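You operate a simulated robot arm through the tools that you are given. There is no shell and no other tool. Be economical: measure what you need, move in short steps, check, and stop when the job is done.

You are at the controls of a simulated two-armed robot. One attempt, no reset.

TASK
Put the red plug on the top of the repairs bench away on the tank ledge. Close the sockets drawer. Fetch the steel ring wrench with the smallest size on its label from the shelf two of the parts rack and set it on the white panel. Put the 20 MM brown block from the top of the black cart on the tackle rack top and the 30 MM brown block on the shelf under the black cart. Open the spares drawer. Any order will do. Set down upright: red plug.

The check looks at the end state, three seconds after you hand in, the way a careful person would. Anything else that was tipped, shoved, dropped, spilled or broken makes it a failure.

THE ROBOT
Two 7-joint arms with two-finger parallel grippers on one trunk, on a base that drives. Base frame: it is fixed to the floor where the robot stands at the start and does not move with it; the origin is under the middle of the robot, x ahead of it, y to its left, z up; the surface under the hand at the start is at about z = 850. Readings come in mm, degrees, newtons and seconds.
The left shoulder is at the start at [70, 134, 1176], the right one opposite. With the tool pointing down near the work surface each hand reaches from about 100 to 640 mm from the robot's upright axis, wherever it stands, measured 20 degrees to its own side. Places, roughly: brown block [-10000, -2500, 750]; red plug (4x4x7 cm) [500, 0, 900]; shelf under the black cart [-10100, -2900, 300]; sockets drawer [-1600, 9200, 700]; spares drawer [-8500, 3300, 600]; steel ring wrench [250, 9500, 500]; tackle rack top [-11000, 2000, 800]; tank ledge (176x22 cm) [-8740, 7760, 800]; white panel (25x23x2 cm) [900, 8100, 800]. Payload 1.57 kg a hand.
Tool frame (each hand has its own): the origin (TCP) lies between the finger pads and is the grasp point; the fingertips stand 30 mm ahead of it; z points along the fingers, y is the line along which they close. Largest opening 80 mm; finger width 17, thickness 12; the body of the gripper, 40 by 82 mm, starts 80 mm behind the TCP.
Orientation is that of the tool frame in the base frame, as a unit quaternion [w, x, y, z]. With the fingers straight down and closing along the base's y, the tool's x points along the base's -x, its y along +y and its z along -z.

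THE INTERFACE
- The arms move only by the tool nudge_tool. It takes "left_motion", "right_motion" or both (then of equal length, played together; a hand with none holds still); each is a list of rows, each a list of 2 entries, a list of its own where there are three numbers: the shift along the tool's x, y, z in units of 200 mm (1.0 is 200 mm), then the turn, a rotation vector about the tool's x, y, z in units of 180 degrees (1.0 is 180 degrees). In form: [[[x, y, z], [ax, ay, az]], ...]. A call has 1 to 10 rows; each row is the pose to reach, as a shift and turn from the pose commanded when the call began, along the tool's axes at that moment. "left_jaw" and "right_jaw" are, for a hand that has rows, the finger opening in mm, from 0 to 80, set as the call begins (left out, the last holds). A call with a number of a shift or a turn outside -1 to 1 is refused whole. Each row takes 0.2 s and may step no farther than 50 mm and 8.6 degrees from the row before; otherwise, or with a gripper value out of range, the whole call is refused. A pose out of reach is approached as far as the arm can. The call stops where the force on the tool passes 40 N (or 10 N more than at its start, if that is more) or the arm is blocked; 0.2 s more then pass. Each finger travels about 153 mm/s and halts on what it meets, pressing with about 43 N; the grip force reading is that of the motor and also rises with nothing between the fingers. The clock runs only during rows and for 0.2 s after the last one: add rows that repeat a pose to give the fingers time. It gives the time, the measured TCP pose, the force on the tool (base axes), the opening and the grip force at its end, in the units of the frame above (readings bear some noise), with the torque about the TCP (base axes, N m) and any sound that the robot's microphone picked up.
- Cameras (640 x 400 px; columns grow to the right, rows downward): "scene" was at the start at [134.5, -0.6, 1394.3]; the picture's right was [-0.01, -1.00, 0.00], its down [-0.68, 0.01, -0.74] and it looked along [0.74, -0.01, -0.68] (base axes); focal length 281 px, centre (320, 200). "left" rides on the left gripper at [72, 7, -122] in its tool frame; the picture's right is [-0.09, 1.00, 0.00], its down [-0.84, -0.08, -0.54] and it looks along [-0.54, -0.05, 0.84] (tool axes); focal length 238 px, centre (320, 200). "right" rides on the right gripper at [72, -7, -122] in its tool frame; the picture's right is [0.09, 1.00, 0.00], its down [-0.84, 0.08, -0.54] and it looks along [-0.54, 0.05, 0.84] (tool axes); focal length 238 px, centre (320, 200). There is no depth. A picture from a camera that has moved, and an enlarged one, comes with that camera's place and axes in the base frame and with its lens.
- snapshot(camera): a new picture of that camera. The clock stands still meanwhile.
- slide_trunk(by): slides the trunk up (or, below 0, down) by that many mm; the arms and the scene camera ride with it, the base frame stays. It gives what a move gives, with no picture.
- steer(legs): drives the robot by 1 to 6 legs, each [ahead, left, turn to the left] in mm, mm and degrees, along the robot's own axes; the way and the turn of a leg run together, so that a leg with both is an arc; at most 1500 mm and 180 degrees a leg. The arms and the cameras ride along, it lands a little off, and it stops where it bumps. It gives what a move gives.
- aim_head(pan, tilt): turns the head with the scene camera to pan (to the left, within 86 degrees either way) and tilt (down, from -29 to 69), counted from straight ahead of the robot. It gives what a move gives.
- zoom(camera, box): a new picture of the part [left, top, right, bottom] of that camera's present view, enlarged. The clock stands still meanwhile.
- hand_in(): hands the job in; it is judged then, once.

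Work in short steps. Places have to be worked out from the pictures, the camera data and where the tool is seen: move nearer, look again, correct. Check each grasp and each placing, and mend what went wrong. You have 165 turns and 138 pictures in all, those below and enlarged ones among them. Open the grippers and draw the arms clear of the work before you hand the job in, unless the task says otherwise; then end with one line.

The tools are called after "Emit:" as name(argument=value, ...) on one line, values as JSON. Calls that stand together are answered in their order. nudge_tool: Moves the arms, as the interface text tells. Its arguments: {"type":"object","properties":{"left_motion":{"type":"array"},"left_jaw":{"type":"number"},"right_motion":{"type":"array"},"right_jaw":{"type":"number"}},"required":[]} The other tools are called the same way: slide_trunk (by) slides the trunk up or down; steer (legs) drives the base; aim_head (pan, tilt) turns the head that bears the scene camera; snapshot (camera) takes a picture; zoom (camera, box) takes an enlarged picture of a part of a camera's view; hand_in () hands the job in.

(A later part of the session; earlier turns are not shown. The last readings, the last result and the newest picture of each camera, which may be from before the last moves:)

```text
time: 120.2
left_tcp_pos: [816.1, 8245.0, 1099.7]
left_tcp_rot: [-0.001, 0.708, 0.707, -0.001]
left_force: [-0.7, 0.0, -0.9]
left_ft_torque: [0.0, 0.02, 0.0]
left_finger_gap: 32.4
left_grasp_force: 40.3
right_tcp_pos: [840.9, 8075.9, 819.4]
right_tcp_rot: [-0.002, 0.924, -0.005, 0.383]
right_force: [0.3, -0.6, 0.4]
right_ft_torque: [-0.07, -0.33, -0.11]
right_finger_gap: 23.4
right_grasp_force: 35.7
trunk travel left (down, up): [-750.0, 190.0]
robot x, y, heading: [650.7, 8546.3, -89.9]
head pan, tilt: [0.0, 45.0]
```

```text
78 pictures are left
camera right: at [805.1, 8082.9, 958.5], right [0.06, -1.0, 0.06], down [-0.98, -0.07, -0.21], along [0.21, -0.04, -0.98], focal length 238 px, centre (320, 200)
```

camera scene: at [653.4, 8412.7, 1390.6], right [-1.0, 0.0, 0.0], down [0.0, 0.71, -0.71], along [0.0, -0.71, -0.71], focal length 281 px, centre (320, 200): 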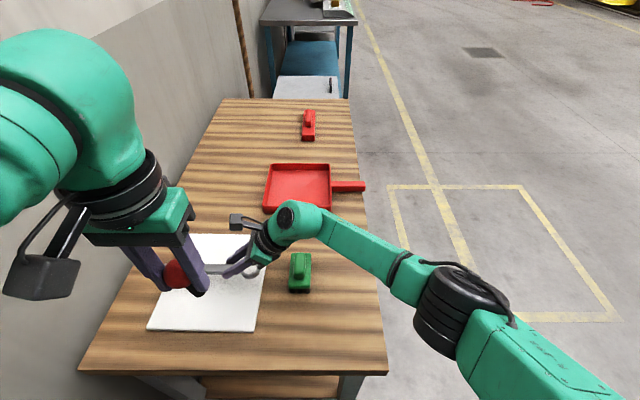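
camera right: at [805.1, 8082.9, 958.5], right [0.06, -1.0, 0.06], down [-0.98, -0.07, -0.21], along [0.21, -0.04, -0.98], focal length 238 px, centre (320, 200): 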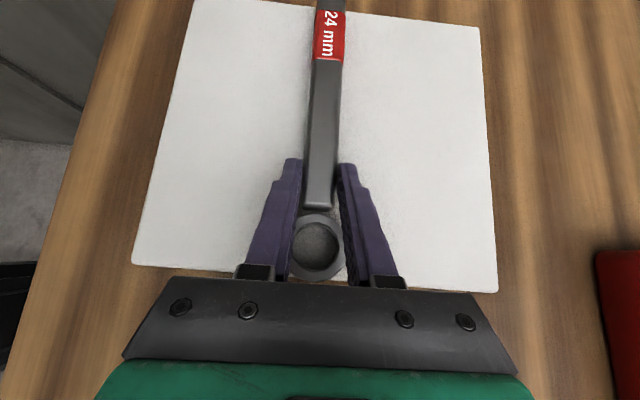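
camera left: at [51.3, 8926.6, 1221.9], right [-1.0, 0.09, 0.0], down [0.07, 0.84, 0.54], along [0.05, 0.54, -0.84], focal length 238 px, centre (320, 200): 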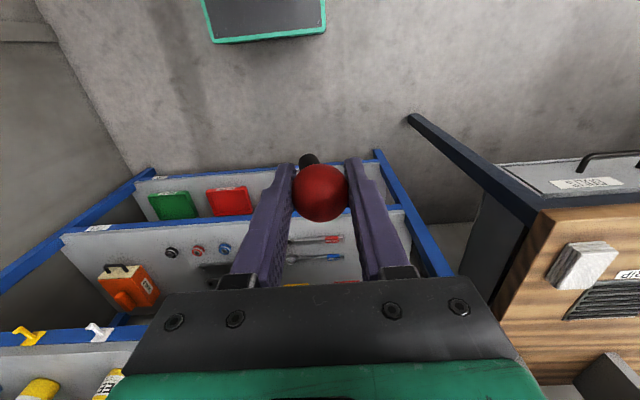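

Contact has begun. I'll go 2 mm lower, then open.

Emit:
nudge_tool(right_motion=[[[-0.007, 0, 0.007], [0, 0, 0]], [[-0.007, 0, 0.007], [0, 0, 0]]])

Emit:
nudge_tool(right_motion=[[[0, 0, 0], [0, 0, 0]], [[0, 0, 0], [0, 0, 0]], [[0, 0, 0], [0, 0, 0]]], right_jaw=60)

Emit:
nudge_tool(right_motion=[[[0.1, 0, -0.1], [0, 0, 0]], [[0.25, 0, -0.25], [0, 0, 0]], [[0.42, 0, -0.42], [0, 0, 0]]])

Emit:
snapshot(camera="right")

```text
time: 120.8
left_tcp_pos: [817.4, 8247.1, 1101.2]
left_tcp_rot: [0.0, 0.707, 0.707, 0.0]
left_force: [0.6, -0.4, -1.3]
left_ft_torque: [0.0, 0.0, -0.01]
left_finger_gap: 32.2
left_grasp_force: 40.5
right_tcp_pos: [839.7, 8076.1, 819.8]
right_tcp_rot: [-0.001, 0.924, -0.004, 0.383]
right_force: [-0.6, -2.6, 13.3]
right_ft_torque: [-0.19, 0.51, 0.04]
right_finger_gap: 23.7
right_grasp_force: 35.6
trunk travel left (down, up): [-750.0, 190.0]
robot x, y, heading: [650.7, 8545.5, -89.9]
head pan, tilt: [0.0, 45.0]
```

```text
time: 121.6
left_tcp_pos: [815.8, 8246.7, 1101.5]
left_tcp_rot: [0.0, 0.707, 0.707, 0.0]
left_force: [-1.2, -0.7, -1.3]
left_ft_torque: [0.04, 0.02, 0.0]
left_finger_gap: 31.8
left_grasp_force: 40.6
right_tcp_pos: [839.4, 8077.2, 819.0]
right_tcp_rot: [-0.001, 0.924, -0.003, 0.383]
right_force: [1.6, 5.0, 12.3]
right_ft_torque: [-0.24, -0.22, 0.15]
right_finger_gap: 56.2
right_grasp_force: 0.0
trunk travel left (down, up): [-750.0, 190.0]
robot x, y, heading: [655.3, 8544.4, -90.1]
head pan, tilt: [0.0, 45.0]
```

```text
time: 122.4
left_tcp_pos: [816.3, 8244.9, 1101.2]
left_tcp_rot: [-0.002, 0.707, 0.707, -0.001]
left_force: [0.5, -0.3, -0.4]
left_ft_torque: [-0.06, -0.01, 0.0]
left_finger_gap: 32.2
left_grasp_force: 40.1
right_tcp_pos: [841.7, 8072.8, 935.3]
right_tcp_rot: [-0.003, 0.924, -0.005, 0.381]
right_force: [0.0, 0.7, 0.2]
right_ft_torque: [-0.03, 0.0, -0.01]
right_finger_gap: 60.2
right_grasp_force: 0.0
trunk travel left (down, up): [-750.0, 190.0]
robot x, y, heading: [650.3, 8544.1, -90.0]
head pan, tilt: [0.0, 45.0]
```

```text
77 pictures are left
camera right: at [806.2, 8078.7, 1073.9], right [0.06, -1.0, 0.06], down [-0.98, -0.07, -0.21], along [0.21, -0.04, -0.98], focal length 238 px, centre (320, 200)
```

right: 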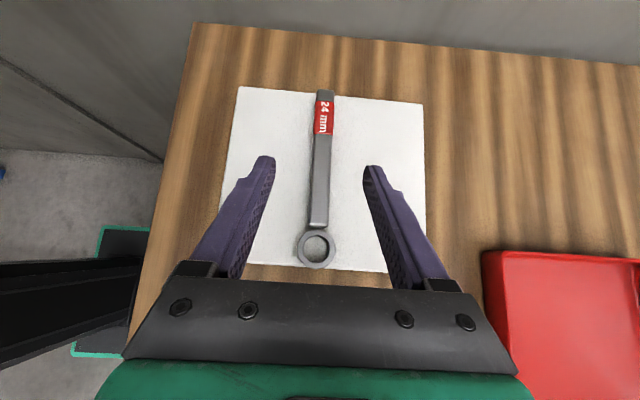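

The wrench lies flat on the panel. I'll retract the right hand the way it came in.

Emit:
nudge_tool(right_motion=[[[0.106, 0, -0.106], [0, 0, 0]], [[0.212, 0, -0.212], [0, 0, 0]], [[0.053, 0, -0.371], [0, 0, 0]], [[-0.106, 0, -0.53], [0, 0, 0]], [[-0.265, 0, -0.689], [0, 0, 0]], [[-0.424, 0, -0.848], [0, 0, 0]]])

Emit:
nudge_tool(right_motion=[[[-0.1, -0.1, -0.15], [0, 0, 0]], [[-0.2, -0.2, -0.28], [0, 0, 0]], [[-0.3, -0.3, -0.41], [0, 0, 0]], [[-0.4, -0.4, -0.54], [0, 0, 0]], [[-0.5, -0.5, -0.68], [0, 0, 0]], [[-0.58, -0.575, -0.82], [0, 0, 0]]], right_jaw=0)

Emit:
steer(legs=[[-90, 0, 0], [0, -600, 0], [0, 0, 180]])

Emit:
snapshot(camera="scene")

```text
time: 123.8
left_tcp_pos: [813.8, 8246.5, 1101.0]
left_tcp_rot: [-0.001, 0.707, 0.707, 0.0]
left_force: [0.0, -0.3, -0.5]
left_ft_torque: [-0.02, 0.02, 0.0]
left_finger_gap: 32.2
left_grasp_force: 40.7
right_tcp_pos: [658.1, 8078.2, 997.5]
right_tcp_rot: [-0.002, 0.924, -0.004, 0.383]
right_force: [0.3, 0.6, 0.1]
right_ft_torque: [-0.01, -0.02, 0.0]
right_finger_gap: 60.1
right_grasp_force: 0.0
trunk travel left (down, up): [-750.0, 190.0]
robot x, y, heading: [652.3, 8544.3, -89.9]
head pan, tilt: [0.0, 45.0]
```

```text
time: 125.2
left_tcp_pos: [817.4, 8246.5, 1100.8]
left_tcp_rot: [0.0, 0.707, 0.707, -0.001]
left_force: [0.6, 0.0, 0.0]
left_ft_torque: [-0.05, 0.02, 0.0]
left_finger_gap: 32.2
left_grasp_force: 40.6
right_tcp_pos: [464.3, 8193.3, 1031.3]
right_tcp_rot: [-0.002, 0.924, -0.002, 0.382]
right_force: [0.0, 0.1, -0.3]
right_ft_torque: [-0.04, 0.03, -0.02]
right_finger_gap: 0.0
right_grasp_force: 21.6
trunk travel left (down, up): [-750.0, 190.0]
robot x, y, heading: [650.0, 8545.8, -89.8]
head pan, tilt: [0.0, 45.0]
```

```text
time: 136.5
left_tcp_pos: [-100.3, 8941.2, 1099.7]
left_tcp_rot: [-0.001, -0.68, 0.733, -0.001]
left_force: [-0.7, -0.1, -0.2]
left_ft_torque: [0.0, 0.05, -0.01]
left_finger_gap: 32.0
left_grasp_force: 40.6
right_tcp_pos: [254.5, 8967.4, 1029.6]
right_tcp_rot: [-0.381, 0.038, 0.924, 0.012]
right_force: [0.3, -0.2, 0.0]
right_ft_torque: [0.03, -0.03, 0.02]
right_finger_gap: 0.2
right_grasp_force: 21.5
trunk travel left (down, up): [-750.0, 190.0]
robot x, y, heading: [39.0, 8634.1, 85.8]
head pan, tilt: [0.0, 45.0]
```

```text
76 pictures are left
camera scene: at [51.0, 8762.3, 1390.7], right [1.0, -0.07, 0.0], down [-0.05, -0.71, -0.71], along [0.05, 0.71, -0.71], focal length 281 px, centre (320, 200)
```

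scene: 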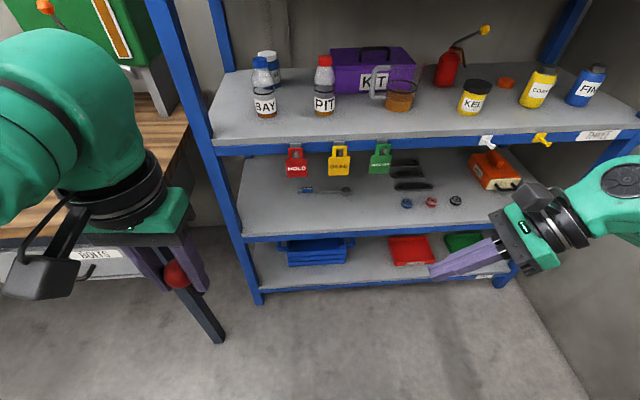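

I'll put the 30 mm wrench back to where it was by hooking it from behind with a forward-pitched closed hand. First I'll bring the right hand back to straight down.

Emit:
nudge_tool(right_motion=[[[0, 0, 0], [0, -0.0417, 0]], [[0, 0, 0], [0, -0.0833, 0]], [[0, 0, 0], [0, -0.125, 0]], [[0, 0, 0], [0, -0.1667, 0]], [[0, 0, 0], [0, -0.2083, 0]], [[0, 0, 0], [0, -0.25, 0]]])

Emit:
nudge_tool(right_motion=[[[0, 0, 0], [0, 0, -0.0472]], [[0, 0, 0], [0, 0, -0.0944]], [[0, 0, 0], [0, 0, -0.1416]], [[0, 0, 0], [0, 0, -0.1888]], [[0, 0, 0], [0, 0, -0.236]], [[0, 0, 0], [0, 0, -0.2832]], [[0, 0, 0], [0, 0, -0.3304]], [[0, 0, 0], [0, 0, -0.3776]], [[0, 0, 0], [0, 0, -0.4248]], [[0, 0, 0], [0, 0, -0.472]]])

Emit:
steer(legs=[[0, 0, 4.2], [300, 130, 0]])

Emit:
slide_trunk(by=-400)

```text
time: 137.9
left_tcp_pos: [-100.9, 8941.9, 1099.3]
left_tcp_rot: [0.0, -0.68, 0.733, -0.001]
left_force: [0.0, -0.4, -0.2]
left_ft_torque: [-0.02, 0.02, -0.02]
left_finger_gap: 32.3
left_grasp_force: 41.0
right_tcp_pos: [254.7, 8967.6, 1029.5]
right_tcp_rot: [0.002, 0.039, 0.999, -0.003]
right_force: [-0.1, 0.4, -0.4]
right_ft_torque: [0.0, 0.0, 0.02]
right_finger_gap: 0.0
right_grasp_force: 20.6
trunk travel left (down, up): [-750.0, 190.0]
robot x, y, heading: [40.2, 8632.5, 85.9]
head pan, tilt: [0.0, 45.0]
```

```text
time: 140.1
left_tcp_pos: [-101.0, 8941.9, 1100.7]
left_tcp_rot: [0.0, -0.68, 0.733, 0.0]
left_force: [0.5, 0.1, -1.1]
left_ft_torque: [0.0, -0.02, 0.01]
left_finger_gap: 32.3
left_grasp_force: 40.8
right_tcp_pos: [253.2, 8970.0, 1028.9]
right_tcp_rot: [-0.003, -0.646, 0.763, -0.003]
right_force: [-0.8, -0.3, -0.3]
right_ft_torque: [0.0, -0.01, 0.0]
right_finger_gap: 0.0
right_grasp_force: 21.3
trunk travel left (down, up): [-750.0, 190.0]
robot x, y, heading: [38.3, 8631.1, 85.8]
head pan, tilt: [0.0, 45.0]
```

```text
time: 142.8
left_tcp_pos: [-248.5, 9237.6, 1101.7]
left_tcp_rot: [-0.001, -0.7, 0.714, 0.0]
left_force: [0.1, 0.9, -0.4]
left_ft_torque: [-0.03, -0.02, 0.04]
left_finger_gap: 32.0
left_grasp_force: 40.7
right_tcp_pos: [104.1, 9285.5, 1030.1]
right_tcp_rot: [-0.002, -0.667, 0.745, -0.004]
right_force: [0.7, 0.3, 1.2]
right_ft_torque: [0.0, -0.01, -0.01]
right_finger_gap: 0.2
right_grasp_force: 21.2
trunk travel left (down, up): [-750.0, 190.0]
robot x, y, heading: [-91.4, 8937.6, 89.1]
head pan, tilt: [0.0, 45.0]
```

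```text
time: 146.6
left_tcp_pos: [-249.6, 9238.1, 701.2]
left_tcp_rot: [-0.001, -0.7, 0.714, -0.002]
left_force: [-1.0, 0.0, -0.6]
left_ft_torque: [0.02, 0.0, 0.01]
left_finger_gap: 32.2
left_grasp_force: 40.8
right_tcp_pos: [103.3, 9285.7, 629.4]
right_tcp_rot: [-0.002, -0.666, 0.746, -0.003]
right_force: [0.1, 0.4, -0.2]
right_ft_torque: [0.03, 0.01, -0.04]
right_finger_gap: 0.0
right_grasp_force: 21.2
trunk travel left (down, up): [-350.0, 590.0]
robot x, y, heading: [-92.2, 8935.5, 88.9]
head pan, tilt: [0.0, 45.0]
```

I'm positioned in front of the rack. I'll pitch the right hand forward 45°.

Emit:
nudge_tool(right_motion=[[[0, 0, 0], [0, -0.0417, 0]], [[0, 0, 0], [0, -0.0833, 0]], [[0, 0, 0], [0, -0.125, 0]], [[0, 0, 0], [0, -0.1667, 0]], [[0, 0, 0], [0, -0.2083, 0]], [[0, 0, 0], [0, -0.25, 0]]])

Emit:
snapshot(camera="scene")

Emit:
snapshot(camera="right")

```text
time: 148.0
left_tcp_pos: [-248.8, 9238.6, 700.3]
left_tcp_rot: [0.001, -0.701, 0.713, -0.001]
left_force: [-0.6, 0.1, -1.2]
left_ft_torque: [0.01, 0.0, -0.02]
left_finger_gap: 32.1
left_grasp_force: 40.8
right_tcp_pos: [104.0, 9283.9, 629.6]
right_tcp_rot: [0.192, -0.644, 0.721, 0.169]
right_force: [0.0, 0.2, -0.4]
right_ft_torque: [-0.01, 0.02, 0.0]
right_finger_gap: 0.0
right_grasp_force: 21.7
right hand out of reach, approached as far as the arm can: row 5, 6
trunk travel left (down, up): [-350.0, 590.0]
robot x, y, heading: [-92.2, 8930.5, 88.7]
head pan, tilt: [0.0, 45.0]
```

```text
75 pictures are left
camera scene: at [-87.7, 9067.9, 990.7], right [1.0, -0.02, 0.0], down [-0.01, -0.71, -0.71], along [0.01, 0.71, -0.71], focal length 281 px, centre (320, 200)
```

scene: 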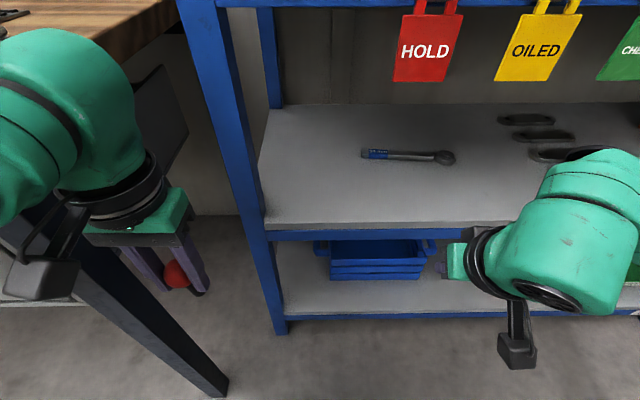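

```text
74 pictures are left
camera right: at [96.4, 9163.2, 701.4], right [-1.0, 0.03, -0.05], down [-0.03, 0.47, 0.88], along [0.05, 0.88, -0.46], focal length 238 px, centre (320, 200)
```

right: 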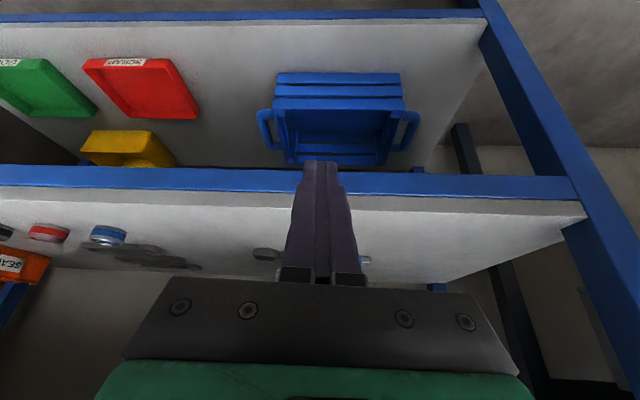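

The 30 mm wrench is only 10–25 mm off. I'll shift the robot right, so the left hand stays clear of the stores bench, and slightly ahead, then test the arm's commanded frame with a small lift.

Emit:
steer(legs=[[0, -130, 0], [50, 0, 1.2]])

Emit:
nudge_tool(right_motion=[[[0, 0.1, -0.05], [0, 0.04, 0]], [[0, 0.2, -0.05], [0, 0.08, 0]]])

```text
time: 149.8
left_tcp_pos: [-125.4, 9281.1, 700.1]
left_tcp_rot: [0.0, 0.708, -0.706, 0.002]
left_force: [0.2, 0.7, -0.9]
left_ft_torque: [-0.03, -0.02, 0.01]
left_finger_gap: 32.0
left_grasp_force: 40.7
right_tcp_pos: [226.2, 9337.1, 629.2]
right_tcp_rot: [0.189, -0.653, 0.713, 0.172]
right_force: [1.1, -0.1, 0.0]
right_ft_torque: [0.02, 0.0, -0.01]
right_finger_gap: 0.1
right_grasp_force: 21.2
trunk travel left (down, up): [-350.0, 590.0]
robot x, y, heading: [41.5, 8981.8, 90.6]
head pan, tilt: [0.0, 45.0]
```

```text
time: 150.4
left_tcp_pos: [-125.2, 9282.1, 700.0]
left_tcp_rot: [0.0, 0.708, -0.706, 0.001]
left_force: [0.0, -0.6, -1.0]
left_ft_torque: [-0.02, 0.0, -0.04]
left_finger_gap: 32.5
left_grasp_force: 40.4
right_tcp_pos: [186.6, 9335.5, 637.8]
right_tcp_rot: [0.098, -0.67, 0.731, 0.088]
right_force: [-0.3, 0.7, -0.6]
right_ft_torque: [-0.03, 0.01, 0.03]
right_finger_gap: 0.0
right_grasp_force: 21.2
trunk travel left (down, up): [-350.0, 590.0]
robot x, y, heading: [40.5, 8984.2, 90.3]
head pan, tilt: [0.0, 45.0]
```

The commanded pose follows the reached one. Pitch is now 15°, so I'll re-pitch to 30° while moving over to x ≈ 75 in front of the shelf.

Emit:
nudge_tool(right_motion=[[[-0.097, 0.196, 0.022], [0, -0.0278, 0]], [[-0.194, 0.393, 0.045], [0, -0.0556, 0]], [[-0.29, 0.589, 0.067], [0, -0.0833, 0]]])

Emit:
snapshot(camera="right")

```text
time: 151.2
left_tcp_pos: [-125.8, 9282.4, 699.9]
left_tcp_rot: [-0.001, 0.708, -0.706, 0.001]
left_force: [-0.5, 0.1, -0.9]
left_ft_torque: [0.03, 0.0, 0.02]
left_finger_gap: 32.0
left_grasp_force: 41.0
right_tcp_pos: [72.0, 9407.0, 641.8]
right_tcp_rot: [0.194, -0.652, 0.712, 0.174]
right_force: [-0.5, 1.0, 0.5]
right_ft_torque: [0.01, -0.04, -0.01]
right_finger_gap: 0.2
right_grasp_force: 21.2
trunk travel left (down, up): [-350.0, 590.0]
robot x, y, heading: [40.2, 8984.7, 90.5]
head pan, tilt: [0.0, 45.0]
```

```text
73 pictures are left
camera right: at [68.7, 9285.5, 712.4], right [-1.0, 0.01, -0.05], down [-0.04, 0.46, 0.89], along [0.03, 0.89, -0.45], focal length 238 px, centre (320, 200)
```

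right: 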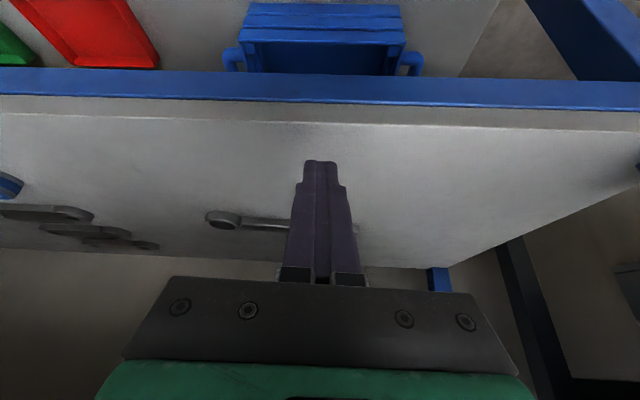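

I'll move in over the wrench (tips at about z 610), 215 mm ahead.

Emit:
nudge_tool(right_motion=[[[-0.185, 0.019, 0.1075], [0, 0, 0]], [[-0.37, 0.038, 0.215], [0, 0, 0]], [[-0.555, 0.058, 0.3225], [0, 0, 0]], [[-0.74, 0.077, 0.43], [0, 0, 0]], [[-0.925, 0.096, 0.5375], [0, 0, 0]]])

Emit:
snapshot(camera="scene")

Emit:
snapshot(camera="right")

```text
time: 152.4
left_tcp_pos: [-124.8, 9282.3, 700.0]
left_tcp_rot: [0.0, 0.708, -0.706, 0.002]
left_force: [0.2, 0.7, 0.1]
left_ft_torque: [0.01, -0.02, -0.02]
left_finger_gap: 32.0
left_grasp_force: 40.5
right_tcp_pos: [73.8, 9622.4, 638.1]
right_tcp_rot: [0.193, -0.653, 0.711, 0.175]
right_force: [0.2, 0.3, -0.3]
right_ft_torque: [0.01, 0.04, 0.0]
right_finger_gap: 0.0
right_grasp_force: 21.3
trunk travel left (down, up): [-350.0, 590.0]
robot x, y, heading: [42.0, 8982.7, 90.5]
head pan, tilt: [0.0, 45.0]
```

```text
72 pictures are left
camera scene: at [40.3, 9115.8, 990.6], right [1.0, 0.01, 0.0], down [0.0, -0.71, -0.71], along [0.0, 0.71, -0.71], focal length 281 px, centre (320, 200)
```

scene: 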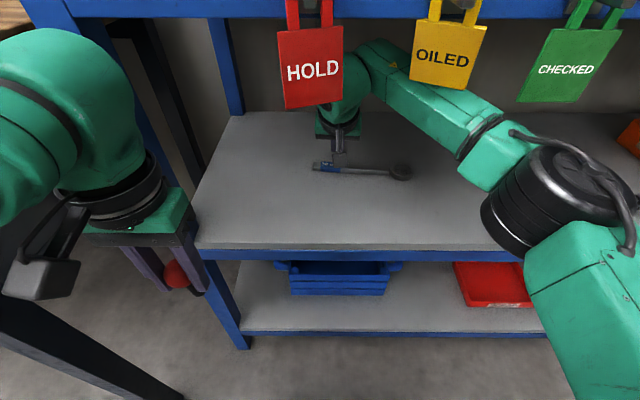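

```text
71 pictures are left
camera right: at [70.0, 9498.3, 709.0], right [-1.0, 0.01, -0.05], down [-0.04, 0.46, 0.89], along [0.03, 0.89, -0.45], focal length 238 px, centre (320, 200)
```

right: 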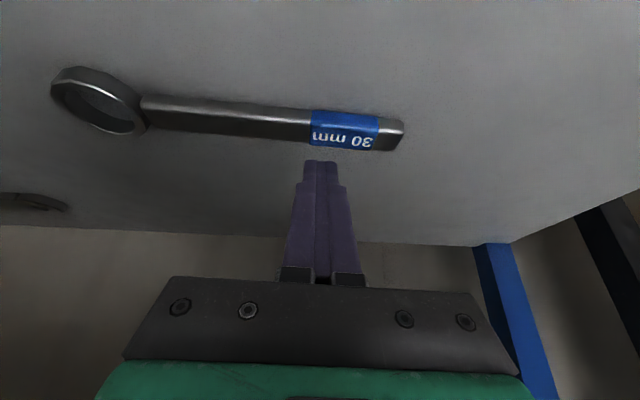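

The handle's back edge is at y ≈ 9635, as predicted. I'll step behind it and lower.

Emit:
nudge_tool(right_motion=[[[-0.12, 0.012, 0.07], [0, 0, 0]], [[-0.09, 0.012, 0.124], [0, 0, 0]], [[-0.062, 0.012, 0.174], [0, 0, 0]]])

Emit:
snapshot(camera="right")

```text
time: 153.2
left_tcp_pos: [-123.9, 9281.7, 701.5]
left_tcp_rot: [0.0, 0.709, -0.706, 0.001]
left_force: [-1.0, -0.5, -0.7]
left_ft_torque: [-0.01, 0.01, 0.0]
left_finger_gap: 32.2
left_grasp_force: 40.2
right_tcp_pos: [74.5, 9647.9, 616.3]
right_tcp_rot: [0.193, -0.651, 0.713, 0.175]
right_force: [-0.2, 0.7, -0.9]
right_ft_torque: [-0.01, -0.02, 0.0]
right_finger_gap: 0.3
right_grasp_force: 20.8
trunk travel left (down, up): [-350.0, 590.0]
robot x, y, heading: [35.8, 8982.9, 90.3]
head pan, tilt: [0.0, 45.0]
```

```text
70 pictures are left
camera right: at [69.2, 9525.3, 686.6], right [-1.0, 0.01, -0.05], down [-0.04, 0.46, 0.89], along [0.03, 0.89, -0.46], focal length 238 px, centre (320, 200)
```

right: 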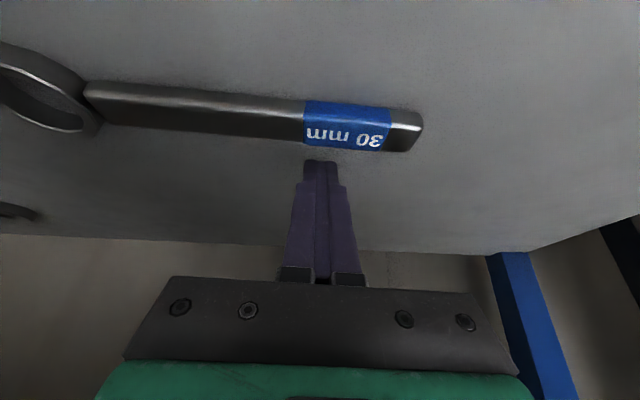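

The tip is behind the handle and no force shows. I'll pull back 33 mm.

Emit:
nudge_tool(right_motion=[[[0.05, -0.005, -0.029], [0, 0, 0]], [[0.1, -0.01, -0.058], [0, 0, 0]], [[0.142, -0.015, -0.0825], [0, 0, 0]]])

Emit:
snapshot(camera="right")

Emit:
zoom(camera="scene", box=[260, 120, 460, 245])

```text
time: 154.0
left_tcp_pos: [-125.5, 9282.0, 700.7]
left_tcp_rot: [0.0, 0.709, -0.705, 0.002]
left_force: [-0.4, 0.0, -1.0]
left_ft_torque: [0.02, -0.02, -0.01]
left_finger_gap: 32.2
left_grasp_force: 40.5
right_tcp_pos: [73.0, 9616.0, 617.2]
right_tcp_rot: [0.193, -0.651, 0.713, 0.174]
right_force: [0.1, 2.3, 1.7]
right_ft_torque: [0.05, -0.01, -0.03]
right_finger_gap: 0.0
right_grasp_force: 20.8
trunk travel left (down, up): [-350.0, 590.0]
robot x, y, heading: [45.2, 8983.9, 90.4]
head pan, tilt: [0.0, 45.0]
```

```text
69 pictures are left
camera right: at [69.1, 9493.1, 687.5], right [-1.0, 0.01, -0.05], down [-0.04, 0.46, 0.89], along [0.03, 0.89, -0.46], focal length 238 px, centre (320, 200)
```

right: 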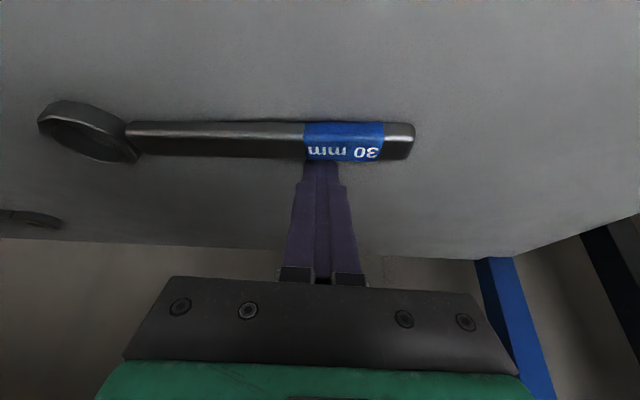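

```text
3.20 times, centred on (360, 182) of scene
camera zoom: at [40.7, 9115.5, 990.7], right [1.0, 0.01, 0.0], down [0.0, -0.71, -0.71], along [0.0, 0.71, -0.71], focal length 899 px, centre (192, 256)
```

zoom: 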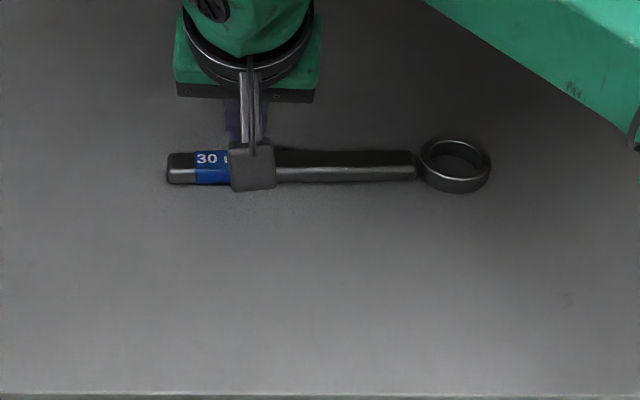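

The 30 mm wrench is back parallel at y ≈ 9605, within about 8 mm of where it started. I'll withdraw the hand up and out.

Emit:
nudge_tool(right_motion=[[[-0.034, 0, 0.02], [0, 0, 0]], [[-0.068, 0, -0.04], [0, 0, 0]], [[-0.102, 0, -0.097], [0, 0, 0]], [[0.096, -0.02, -0.212], [0, 0, 0]], [[0.294, -0.04, -0.327], [0, 0, 0]], [[0.492, -0.06, -0.442], [0, 0, 0]], [[0.69, -0.08, -0.557], [0, 0, 0]], [[0.888, -0.1, -0.672], [0, 0, 0]]])

Emit:
steer(legs=[[-350, 0, 0]])

Emit:
nudge_tool(right_motion=[[[0, 0, 0], [0, 0.042, 0]], [[0, 0, 0], [0, 0.084, 0]], [[0, 0, 0], [0, 0.126, 0]], [[0, 0, 0], [0, 0.165, 0]]])

Emit:
slide_trunk(by=120)

Emit:
aim_head(pan=40, tilt=25)

Emit:
snapshot(camera="scene")

```text
time: 155.8
left_tcp_pos: [-124.3, 9281.6, 700.3]
left_tcp_rot: [0.0, 0.708, -0.706, 0.002]
left_force: [0.1, -0.3, -1.0]
left_ft_torque: [0.0, 0.01, -0.01]
left_finger_gap: 31.9
left_grasp_force: 40.2
right_tcp_pos: [75.9, 9392.7, 645.3]
right_tcp_rot: [0.193, -0.651, 0.713, 0.175]
right_force: [-0.3, -0.9, -1.2]
right_ft_torque: [0.02, -0.02, 0.01]
right_finger_gap: 0.0
right_grasp_force: 21.3
trunk travel left (down, up): [-350.0, 590.0]
robot x, y, heading: [38.0, 8982.4, 90.6]
head pan, tilt: [0.0, 45.0]
```

```text
time: 158.1
left_tcp_pos: [-122.8, 8931.6, 700.2]
left_tcp_rot: [0.0, 0.71, -0.704, 0.001]
left_force: [-0.2, 0.2, 0.1]
left_ft_torque: [0.02, 0.01, 0.02]
left_finger_gap: 32.3
left_grasp_force: 40.1
right_tcp_pos: [76.0, 9044.5, 644.6]
right_tcp_rot: [0.192, -0.654, 0.711, 0.175]
right_force: [-0.6, -0.1, 0.7]
right_ft_torque: [0.01, 0.0, -0.03]
right_finger_gap: 0.0
right_grasp_force: 21.2
trunk travel left (down, up): [-350.0, 590.0]
robot x, y, heading: [40.9, 8630.2, 90.5]
head pan, tilt: [0.0, 45.0]
```

```text
time: 159.1
left_tcp_pos: [-122.1, 8933.1, 700.6]
left_tcp_rot: [0.001, 0.71, -0.704, 0.001]
left_force: [0.4, 0.2, -0.1]
left_ft_torque: [0.0, 0.04, 0.01]
left_finger_gap: 32.2
left_grasp_force: 40.6
right_tcp_pos: [76.9, 9043.7, 643.8]
right_tcp_rot: [0.002, -0.676, 0.737, 0.001]
right_force: [-0.7, -0.5, -0.1]
right_ft_torque: [0.01, 0.02, -0.04]
right_finger_gap: 0.0
right_grasp_force: 21.4
trunk travel left (down, up): [-350.0, 590.0]
robot x, y, heading: [43.3, 8632.0, 90.7]
head pan, tilt: [0.0, 45.0]
```

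```text
time: 160.6
left_tcp_pos: [-122.6, 8933.4, 821.5]
left_tcp_rot: [0.0, 0.71, -0.705, 0.001]
left_force: [-0.5, 0.4, -0.8]
left_ft_torque: [0.01, -0.01, 0.02]
left_finger_gap: 32.0
left_grasp_force: 41.2
right_tcp_pos: [76.1, 9044.3, 764.5]
right_tcp_rot: [0.003, -0.677, 0.736, 0.002]
right_force: [0.1, -0.6, -0.2]
right_ft_torque: [-0.01, 0.01, -0.02]
right_finger_gap: 0.0
right_grasp_force: 21.5
trunk travel left (down, up): [-470.0, 470.0]
robot x, y, heading: [41.4, 8638.5, 90.4]
head pan, tilt: [0.0, 45.0]
```

```text
time: 161.7
left_tcp_pos: [-123.6, 8933.1, 821.4]
left_tcp_rot: [0.0, 0.71, -0.704, 0.001]
left_force: [-0.2, 0.2, -0.5]
left_ft_torque: [0.02, 0.0, 0.01]
left_finger_gap: 32.2
left_grasp_force: 40.3
right_tcp_pos: [75.1, 9043.7, 764.6]
right_tcp_rot: [0.005, -0.677, 0.736, 0.002]
right_force: [0.3, 0.1, 0.0]
right_ft_torque: [0.01, -0.01, 0.03]
right_finger_gap: 0.2
right_grasp_force: 21.9
trunk travel left (down, up): [-470.0, 470.0]
robot x, y, heading: [42.7, 8636.3, 90.3]
head pan, tilt: [40.0, 25.0]
```

```text
67 pictures are left
camera scene: at [-16.0, 8755.5, 1141.2], right [0.76, 0.65, 0.0], down [0.27, -0.32, -0.91], along [-0.59, 0.69, -0.42], focal length 281 px, centre (320, 200)
```

scene: 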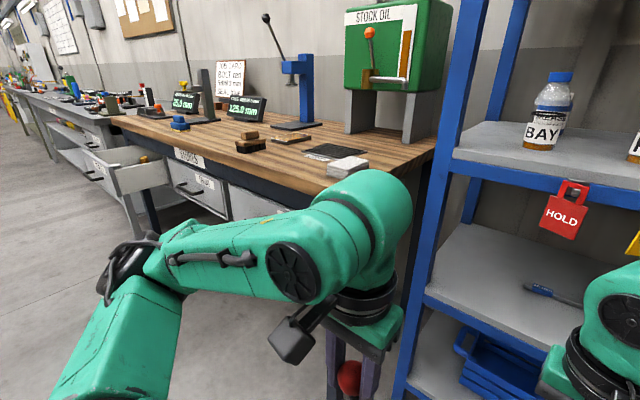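

The hand is straight again with closed fingers. Next is the sockets drawer: I'll back up a little and drive left to about x = -1550.

Emit:
steer(legs=[[-200, 0, 0], [0, 1500, 0], [0, 100, 0]])

Emit:
aim_head(pan=0, tilt=30)

Emit:
snapshot(camera="scene")

```text
time: 171.0
left_tcp_pos: [-1710.7, 8721.9, 819.8]
left_tcp_rot: [-0.001, 0.709, -0.705, 0.001]
left_force: [0.6, 0.5, -0.6]
left_ft_torque: [-0.02, -0.06, 0.0]
left_finger_gap: 32.0
left_grasp_force: 40.5
right_tcp_pos: [-1513.1, 8833.9, 764.9]
right_tcp_rot: [0.004, -0.676, 0.737, 0.002]
right_force: [0.1, -0.5, 0.6]
right_ft_torque: [-0.02, -0.04, 0.01]
right_finger_gap: 0.1
right_grasp_force: 21.1
trunk travel left (down, up): [-470.0, 470.0]
robot x, y, heading: [-1545.1, 8422.9, 90.9]
head pan, tilt: [40.0, 25.0]
```

```text
time: 172.0
left_tcp_pos: [-1711.4, 8721.4, 819.9]
left_tcp_rot: [0.0, 0.71, -0.704, 0.001]
left_force: [-0.7, 0.0, -1.5]
left_ft_torque: [-0.03, 0.0, -0.02]
left_finger_gap: 32.0
left_grasp_force: 40.4
right_tcp_pos: [-1512.6, 8833.4, 765.5]
right_tcp_rot: [0.003, -0.676, 0.737, 0.003]
right_force: [0.0, -0.4, 0.8]
right_ft_torque: [-0.01, 0.0, 0.03]
right_finger_gap: 0.0
right_grasp_force: 21.4
trunk travel left (down, up): [-470.0, 470.0]
robot x, y, heading: [-1548.5, 8425.6, 90.5]
head pan, tilt: [0.0, 30.0]
```

```text
66 pictures are left
camera scene: at [-1545.2, 8565.0, 1133.3], right [1.0, 0.01, 0.0], down [0.01, -0.5, -0.87], along [-0.01, 0.87, -0.5], focal length 281 px, centre (320, 200)
```

scene: 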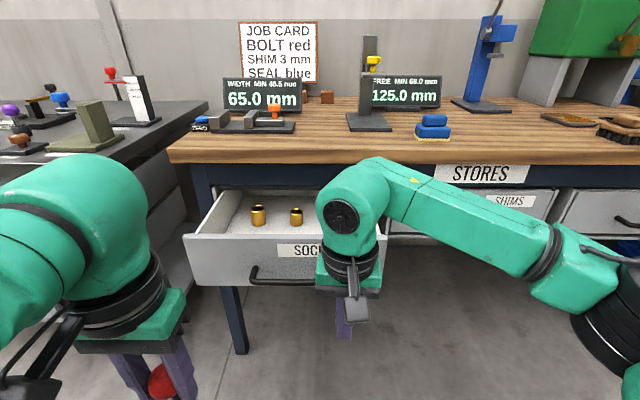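

The sockets drawer's face is about 490 mm wide, centred near x = -1626 with its front at y ≈ 9110. I'll align with it and pitch the closed hand forward, so only the fingertips touch, above the handle.

Emit:
steer(legs=[[100, 113, 0]])

Emit:
nudge_tool(right_motion=[[[-0.16, 0.014, 0.094], [0, -0.0417, 0]], [[-0.32, 0.028, 0.188], [0, -0.0833, 0]], [[-0.48, 0.042, 0.281], [0, -0.125, 0]], [[-0.64, 0.056, 0.375], [0, -0.1667, 0]]])

Emit:
snapshot(camera="scene")

Emit:
snapshot(camera="right")

```text
time: 173.4
left_tcp_pos: [-1824.6, 8822.0, 819.3]
left_tcp_rot: [0.0, 0.71, -0.704, 0.002]
left_force: [0.2, 0.2, -0.5]
left_ft_torque: [-0.05, -0.01, -0.01]
left_finger_gap: 31.9
left_grasp_force: 40.9
right_tcp_pos: [-1626.4, 8933.3, 765.4]
right_tcp_rot: [0.004, -0.677, 0.736, 0.001]
right_force: [-0.1, 0.4, 0.3]
right_ft_torque: [-0.03, 0.02, 0.01]
right_finger_gap: 0.0
right_grasp_force: 20.9
trunk travel left (down, up): [-470.0, 470.0]
robot x, y, heading: [-1656.6, 8520.3, 90.6]
head pan, tilt: [0.0, 30.0]
```

```text
time: 174.4
left_tcp_pos: [-1825.0, 8821.5, 820.0]
left_tcp_rot: [0.0, 0.709, -0.705, 0.0]
left_force: [0.4, -1.3, -1.0]
left_ft_torque: [-0.02, -0.02, 0.02]
left_finger_gap: 32.1
left_grasp_force: 40.7
right_tcp_pos: [-1627.5, 9065.6, 692.0]
right_tcp_rot: [0.195, -0.652, 0.71, 0.179]
right_force: [0.7, 2.2, 4.0]
right_ft_torque: [-0.08, -0.08, 0.03]
right_finger_gap: 0.1
right_grasp_force: 21.5
trunk travel left (down, up): [-470.0, 470.0]
robot x, y, heading: [-1656.6, 8526.2, 90.3]
head pan, tilt: [0.0, 30.0]
```

```text
65 pictures are left
camera scene: at [-1659.7, 8665.5, 1133.3], right [1.0, 0.01, 0.0], down [0.0, -0.5, -0.87], along [-0.01, 0.87, -0.5], focal length 281 px, centre (320, 200)
```

scene: 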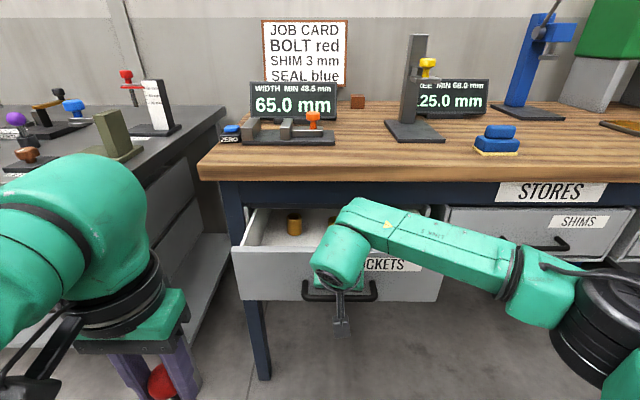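

```text
64 pictures are left
camera right: at [-1631.3, 8942.5, 761.1], right [-1.0, 0.01, -0.05], down [-0.04, 0.45, 0.89], along [0.03, 0.89, -0.45], focal length 238 px, centre (320, 200)
```

right: 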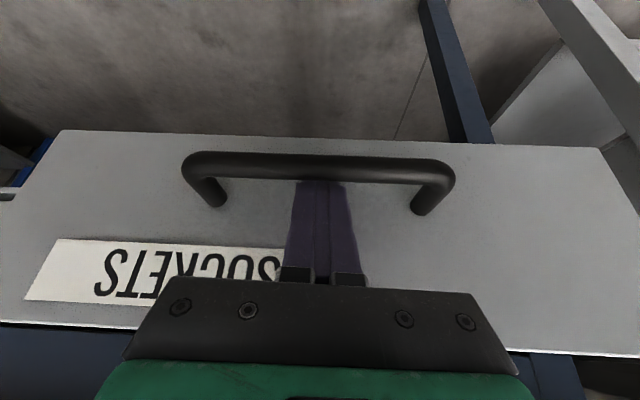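

The fingertips are at the face just inside the handle. I'll raise 20 mm and push forward 60 mm with the arm to test it.

Emit:
nudge_tool(right_motion=[[[-0.05, 0, -0.0865], [0, 0, 0]], [[-0.136, 0.008, -0.0365], [0, 0, 0]], [[-0.222, 0.017, 0.0135], [0, 0, 0]], [[-0.308, 0.025, 0.0635], [0, 0, 0]]])

Emit:
snapshot(camera="scene")

```text
time: 175.4
left_tcp_pos: [-1826.3, 8821.8, 820.6]
left_tcp_rot: [0.0, 0.71, -0.704, 0.001]
left_force: [0.0, -0.2, -0.9]
left_ft_torque: [-0.02, 0.01, 0.0]
left_finger_gap: 32.0
left_grasp_force: 40.0
right_tcp_pos: [-1625.2, 9123.5, 713.6]
right_tcp_rot: [0.194, -0.653, 0.71, 0.178]
right_force: [0.1, -0.1, -1.5]
right_ft_torque: [-0.04, 0.01, -0.01]
right_finger_gap: 0.0
right_grasp_force: 21.4
trunk travel left (down, up): [-470.0, 470.0]
robot x, y, heading: [-1662.0, 8525.8, 90.5]
head pan, tilt: [0.0, 30.0]
```

```text
63 pictures are left
camera scene: at [-1659.8, 8665.2, 1133.2], right [1.0, 0.01, 0.0], down [0.01, -0.5, -0.87], along [-0.01, 0.87, -0.5], focal length 281 px, centre (320, 200)
```

scene: 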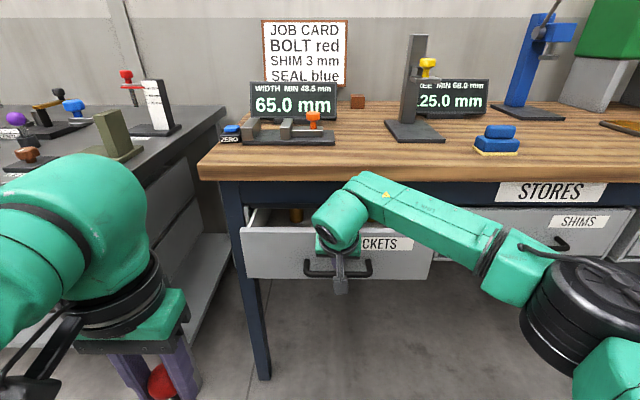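

The drawer is sliding in. I'll push another 90 mm.

Emit:
nudge_tool(right_motion=[[[-0.086, 0.008, 0.05], [0, 0, 0]], [[-0.172, 0.017, 0.1], [0, 0, 0]], [[-0.258, 0.025, 0.15], [0, 0, 0]], [[-0.344, 0.034, 0.2], [0, 0, 0]], [[-0.387, 0.038, 0.225], [0, 0, 0]]])

Emit:
snapshot(camera="scene")

```text
time: 176.6
left_tcp_pos: [-1825.4, 8820.8, 820.5]
left_tcp_rot: [0.0, 0.709, -0.705, 0.001]
left_force: [-0.4, -0.3, -1.3]
left_ft_torque: [0.0, 0.03, -0.01]
left_finger_gap: 32.0
left_grasp_force: 41.1
right_tcp_pos: [-1626.9, 9211.0, 710.9]
right_tcp_rot: [0.195, -0.654, 0.71, 0.177]
right_force: [-0.6, 1.0, -0.8]
right_ft_torque: [0.02, -0.01, 0.02]
right_finger_gap: 0.0
right_grasp_force: 21.8
trunk travel left (down, up): [-470.0, 470.0]
robot x, y, heading: [-1660.1, 8521.5, 90.6]
head pan, tilt: [0.0, 30.0]
```

```text
62 pictures are left
camera scene: at [-1660.4, 8664.5, 1133.3], right [1.0, 0.01, 0.0], down [0.01, -0.5, -0.87], along [-0.01, 0.87, -0.5], focal length 281 px, centre (320, 200)
```

scene: 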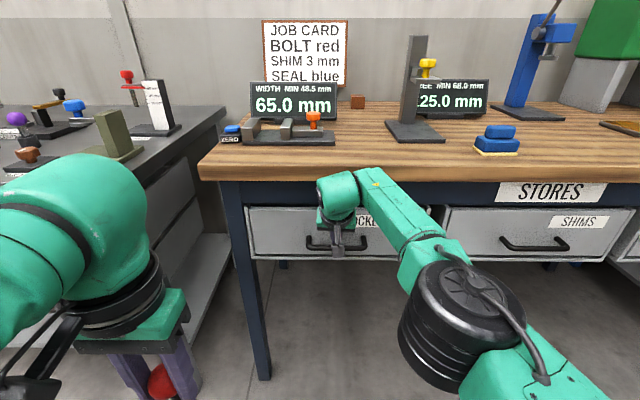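

It looks nearly flush with the shims drawer. I'll keep pushing gently until I feel resistance.

Emit:
nudge_tool(right_motion=[[[-0.03, 0.003, 0.017], [0, 0, 0]], [[-0.06, 0.006, 0.034], [0, 0, 0]], [[-0.09, 0.009, 0.051], [0, 0, 0]], [[-0.12, 0.012, 0.068], [0, 0, 0]]])

Emit:
zoom(camera="scene", box=[200, 150, 640, 290])

```text
time: 177.6
left_tcp_pos: [-1824.9, 8820.0, 819.9]
left_tcp_rot: [0.0, 0.709, -0.705, 0.001]
left_force: [0.5, -0.3, -0.7]
left_ft_torque: [0.02, 0.0, -0.01]
left_finger_gap: 32.2
left_grasp_force: 40.9
right_tcp_pos: [-1626.6, 9211.9, 712.2]
right_tcp_rot: [0.194, -0.653, 0.711, 0.177]
right_force: [-0.4, -0.2, 0.0]
right_ft_torque: [0.03, 0.03, 0.0]
right_finger_gap: 0.0
right_grasp_force: 21.0
right hand out of reach, approached as far as the arm can: row 1, 2, 3, 4
trunk travel left (down, up): [-470.0, 470.0]
robot x, y, heading: [-1657.7, 8523.2, 90.7]
head pan, tilt: [0.0, 30.0]
```

```text
1.45 times, centred on (420, 220) of scene
camera zoom: at [-1659.6, 8664.8, 1133.3], right [1.0, 0.01, 0.0], down [0.0, -0.5, -0.87], along [-0.01, 0.87, -0.5], focal length 409 px, centre (174, 171)
```

zoom: 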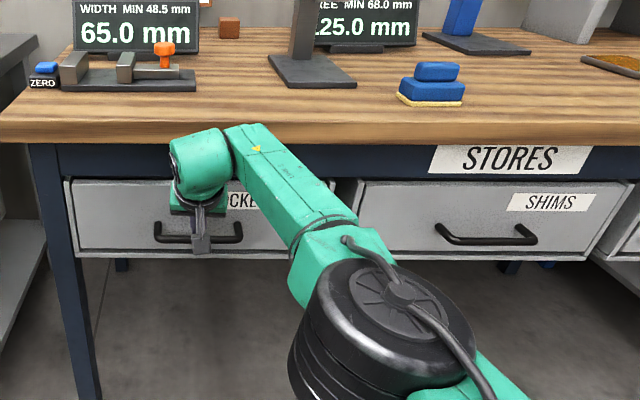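

The arm is at its reach limit, so I'll drive forward in short steps to press the drawer fully home.

Emit:
steer(legs=[[20, 0, 0]])

Emit:
steer(legs=[[20, 0, 0]])

Emit:
zoom(camera="scene", box=[200, 150, 640, 290])

```text
time: 178.5
left_tcp_pos: [-1824.9, 8836.7, 821.8]
left_tcp_rot: [-0.001, 0.71, -0.704, 0.001]
left_force: [-0.4, -0.3, -1.5]
left_ft_torque: [0.02, -0.02, -0.02]
left_finger_gap: 32.2
left_grasp_force: 40.6
right_tcp_pos: [-1625.8, 9223.2, 711.4]
right_tcp_rot: [0.19, -0.653, 0.712, 0.172]
right_force: [0.7, -6.8, 3.3]
right_ft_torque: [-0.08, 0.05, -0.02]
right_finger_gap: 0.0
right_grasp_force: 21.3
trunk travel left (down, up): [-470.0, 470.0]
robot x, y, heading: [-1659.2, 8537.2, 90.6]
head pan, tilt: [0.0, 30.0]
stopped in leg 1: the force on the tool passed its limit at 62 N (the readings are from after the stop); the commanded pose is now the measured one
```

```text
time: 179.3
left_tcp_pos: [-1825.1, 8842.6, 821.3]
left_tcp_rot: [-0.002, 0.709, -0.705, 0.0]
left_force: [0.0, -1.0, -0.7]
left_ft_torque: [0.05, 0.01, -0.01]
left_finger_gap: 32.3
left_grasp_force: 40.8
right_tcp_pos: [-1627.8, 9222.6, 709.4]
right_tcp_rot: [0.183, -0.654, 0.715, 0.165]
right_force: [0.7, -15.7, 4.1]
right_ft_torque: [-0.27, 0.0, -0.05]
right_finger_gap: 0.2
right_grasp_force: 21.2
trunk travel left (down, up): [-470.0, 470.0]
robot x, y, heading: [-1658.5, 8547.5, 90.8]
head pan, tilt: [0.0, 30.0]
stopped in leg 1: the force on the tool passed its limit at 56 N (the readings are from after the stop); the commanded pose is now the measured one
```

```text
1.45 times, centred on (420, 220) of scene
camera zoom: at [-1659.4, 8683.5, 1133.7], right [1.0, 0.01, 0.0], down [0.0, -0.5, -0.87], along [-0.01, 0.87, -0.5], focal length 409 px, centre (174, 171)
```

zoom: 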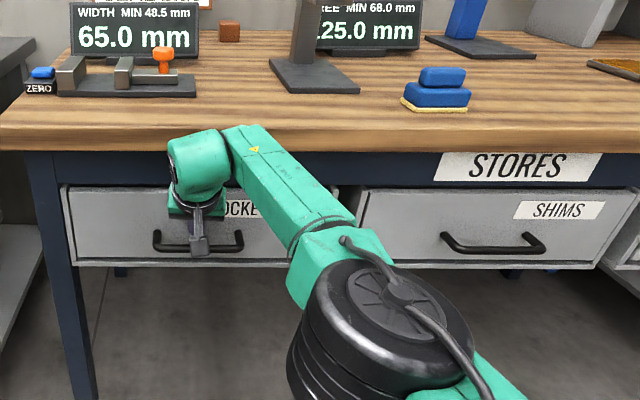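

The drawer is home, with over 55 N of resistance. I'll withdraw along the finger axis first so I don't hook the handle, then back away and check.

Emit:
nudge_tool(right_motion=[[[0, 0, -0.12], [0, 0, 0]], [[0, 0, -0.3], [0, 0, 0]], [[0, 0, -0.5], [0, 0, 0]]])

Emit:
steer(legs=[[-300, 0, 0]])

Emit:
snapshot(camera="scene")

```text
time: 180.1
left_tcp_pos: [-1825.7, 8843.7, 819.9]
left_tcp_rot: [-0.001, 0.709, -0.705, 0.001]
left_force: [0.0, -0.6, -0.4]
left_ft_torque: [0.01, 0.0, 0.03]
left_finger_gap: 32.1
left_grasp_force: 40.9
right_tcp_pos: [-1632.7, 9179.7, 797.1]
right_tcp_rot: [0.183, -0.655, 0.714, 0.165]
right_force: [0.6, -0.3, -0.2]
right_ft_torque: [0.01, -0.01, 0.0]
right_finger_gap: 0.0
right_grasp_force: 21.5
trunk travel left (down, up): [-470.0, 470.0]
robot x, y, heading: [-1664.5, 8548.2, 90.5]
head pan, tilt: [0.0, 30.0]
```

```text
time: 182.1
left_tcp_pos: [-1822.7, 8550.0, 819.9]
left_tcp_rot: [0.0, 0.71, -0.704, 0.001]
left_force: [-0.2, -0.3, -0.2]
left_ft_torque: [-0.01, -0.01, 0.02]
left_finger_gap: 32.1
left_grasp_force: 40.6
right_tcp_pos: [-1632.1, 8884.1, 796.7]
right_tcp_rot: [0.182, -0.656, 0.714, 0.165]
right_force: [0.2, 0.3, -0.3]
right_ft_torque: [-0.03, 0.01, 0.0]
right_finger_gap: 0.0
right_grasp_force: 21.3
trunk travel left (down, up): [-470.0, 470.0]
robot x, y, heading: [-1656.0, 8248.1, 90.7]
head pan, tilt: [0.0, 30.0]
```

```text
59 pictures are left
camera scene: at [-1657.0, 8392.0, 1133.3], right [1.0, 0.01, 0.0], down [0.01, -0.5, -0.87], along [-0.01, 0.87, -0.5], focal length 281 px, centre (320, 200)
```

scene: 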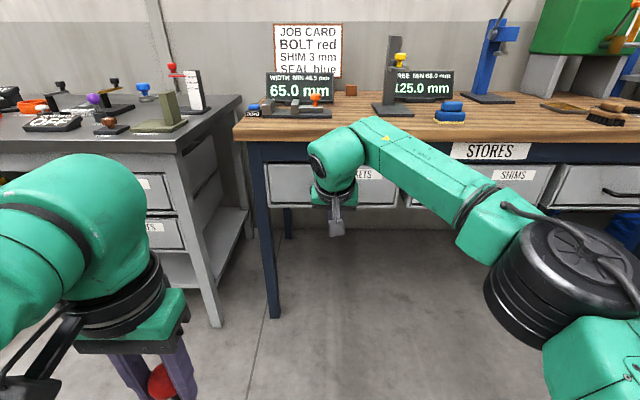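

The sockets drawer is closed. I'll fold the right arm, raise the trunk for travel, turn to face -x and look for a path.

Emit:
nudge_tool(right_motion=[[[0.2, -0.015, -0.12], [0, 0.039, 0]], [[0.4, -0.03, -0.24], [0, 0.078, 0]], [[0.6, -0.045, -0.36], [0, 0.117, 0]], [[0.8, -0.06, -0.48], [0, 0.156, 0]]])

Emit:
slide_trunk(by=280)

Emit:
steer(legs=[[-250, 0, 0], [0, 0, 90]])

Emit:
aim_head(pan=0, tilt=12)

Emit:
snapshot(camera="scene")

```text
time: 183.1
left_tcp_pos: [-1823.1, 8548.0, 819.7]
left_tcp_rot: [0.0, 0.71, -0.704, 0.001]
left_force: [-0.2, -0.2, -0.1]
left_ft_torque: [-0.01, -0.03, -0.02]
left_finger_gap: 32.2
left_grasp_force: 40.6
right_tcp_pos: [-1634.7, 8698.3, 803.1]
right_tcp_rot: [0.003, -0.676, 0.737, 0.0]
right_force: [0.8, 0.2, -0.5]
right_ft_torque: [0.02, 0.04, 0.01]
right_finger_gap: 0.1
right_grasp_force: 21.3
trunk travel left (down, up): [-470.0, 470.0]
robot x, y, heading: [-1656.8, 8254.6, 90.8]
head pan, tilt: [0.0, 30.0]
```

```text
time: 185.9
left_tcp_pos: [-1822.2, 8549.9, 1100.4]
left_tcp_rot: [0.0, 0.71, -0.704, 0.001]
left_force: [-0.1, -0.1, -0.6]
left_ft_torque: [0.03, -0.01, -0.03]
left_finger_gap: 32.1
left_grasp_force: 40.1
right_tcp_pos: [-1634.6, 8699.1, 1083.5]
right_tcp_rot: [0.004, -0.676, 0.737, 0.0]
right_force: [-0.9, -0.2, -0.2]
right_ft_torque: [0.01, 0.0, -0.03]
right_finger_gap: 0.0
right_grasp_force: 21.5
trunk travel left (down, up): [-750.0, 190.0]
robot x, y, heading: [-1657.6, 8248.2, 90.6]
head pan, tilt: [0.0, 30.0]
```

```text
time: 191.5
left_tcp_pos: [-1955.7, 7837.8, 1100.3]
left_tcp_rot: [-0.001, 1.0, -0.005, 0.001]
left_force: [0.1, -0.1, -1.1]
left_ft_torque: [0.03, 0.0, 0.01]
left_finger_gap: 32.0
left_grasp_force: 40.8
right_tcp_pos: [-2099.6, 8028.2, 1082.5]
right_tcp_rot: [-0.004, 0.999, -0.053, -0.002]
right_force: [-0.1, 0.0, 0.7]
right_ft_torque: [0.0, -0.06, -0.01]
right_finger_gap: 0.1
right_grasp_force: 21.0
trunk travel left (down, up): [-750.0, 190.0]
robot x, y, heading: [-1655.1, 8003.4, 179.4]
head pan, tilt: [0.0, 30.0]
```

```text
time: 192.3
left_tcp_pos: [-1954.7, 7835.8, 1099.9]
left_tcp_rot: [-0.001, 1.0, -0.006, 0.002]
left_force: [-1.0, 0.4, -1.2]
left_ft_torque: [0.0, 0.01, 0.0]
left_finger_gap: 32.3
left_grasp_force: 41.0
right_tcp_pos: [-2100.1, 8029.0, 1083.8]
right_tcp_rot: [-0.003, 0.999, -0.053, -0.003]
right_force: [0.5, 0.0, 0.3]
right_ft_torque: [0.0, 0.0, 0.02]
right_finger_gap: 0.0
right_grasp_force: 21.4
trunk travel left (down, up): [-750.0, 190.0]
robot x, y, heading: [-1649.3, 7996.8, 179.6]
head pan, tilt: [0.0, 12.0]
```

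```text
58 pictures are left
camera scene: at [-1796.4, 7999.5, 1442.3], right [0.01, 1.0, 0.0], down [0.21, 0.0, -0.98], along [-0.98, 0.01, -0.21], focal length 281 px, centre (320, 200)
```

scene: 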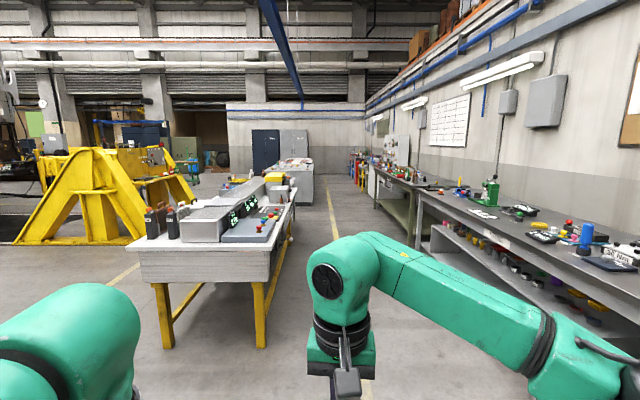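

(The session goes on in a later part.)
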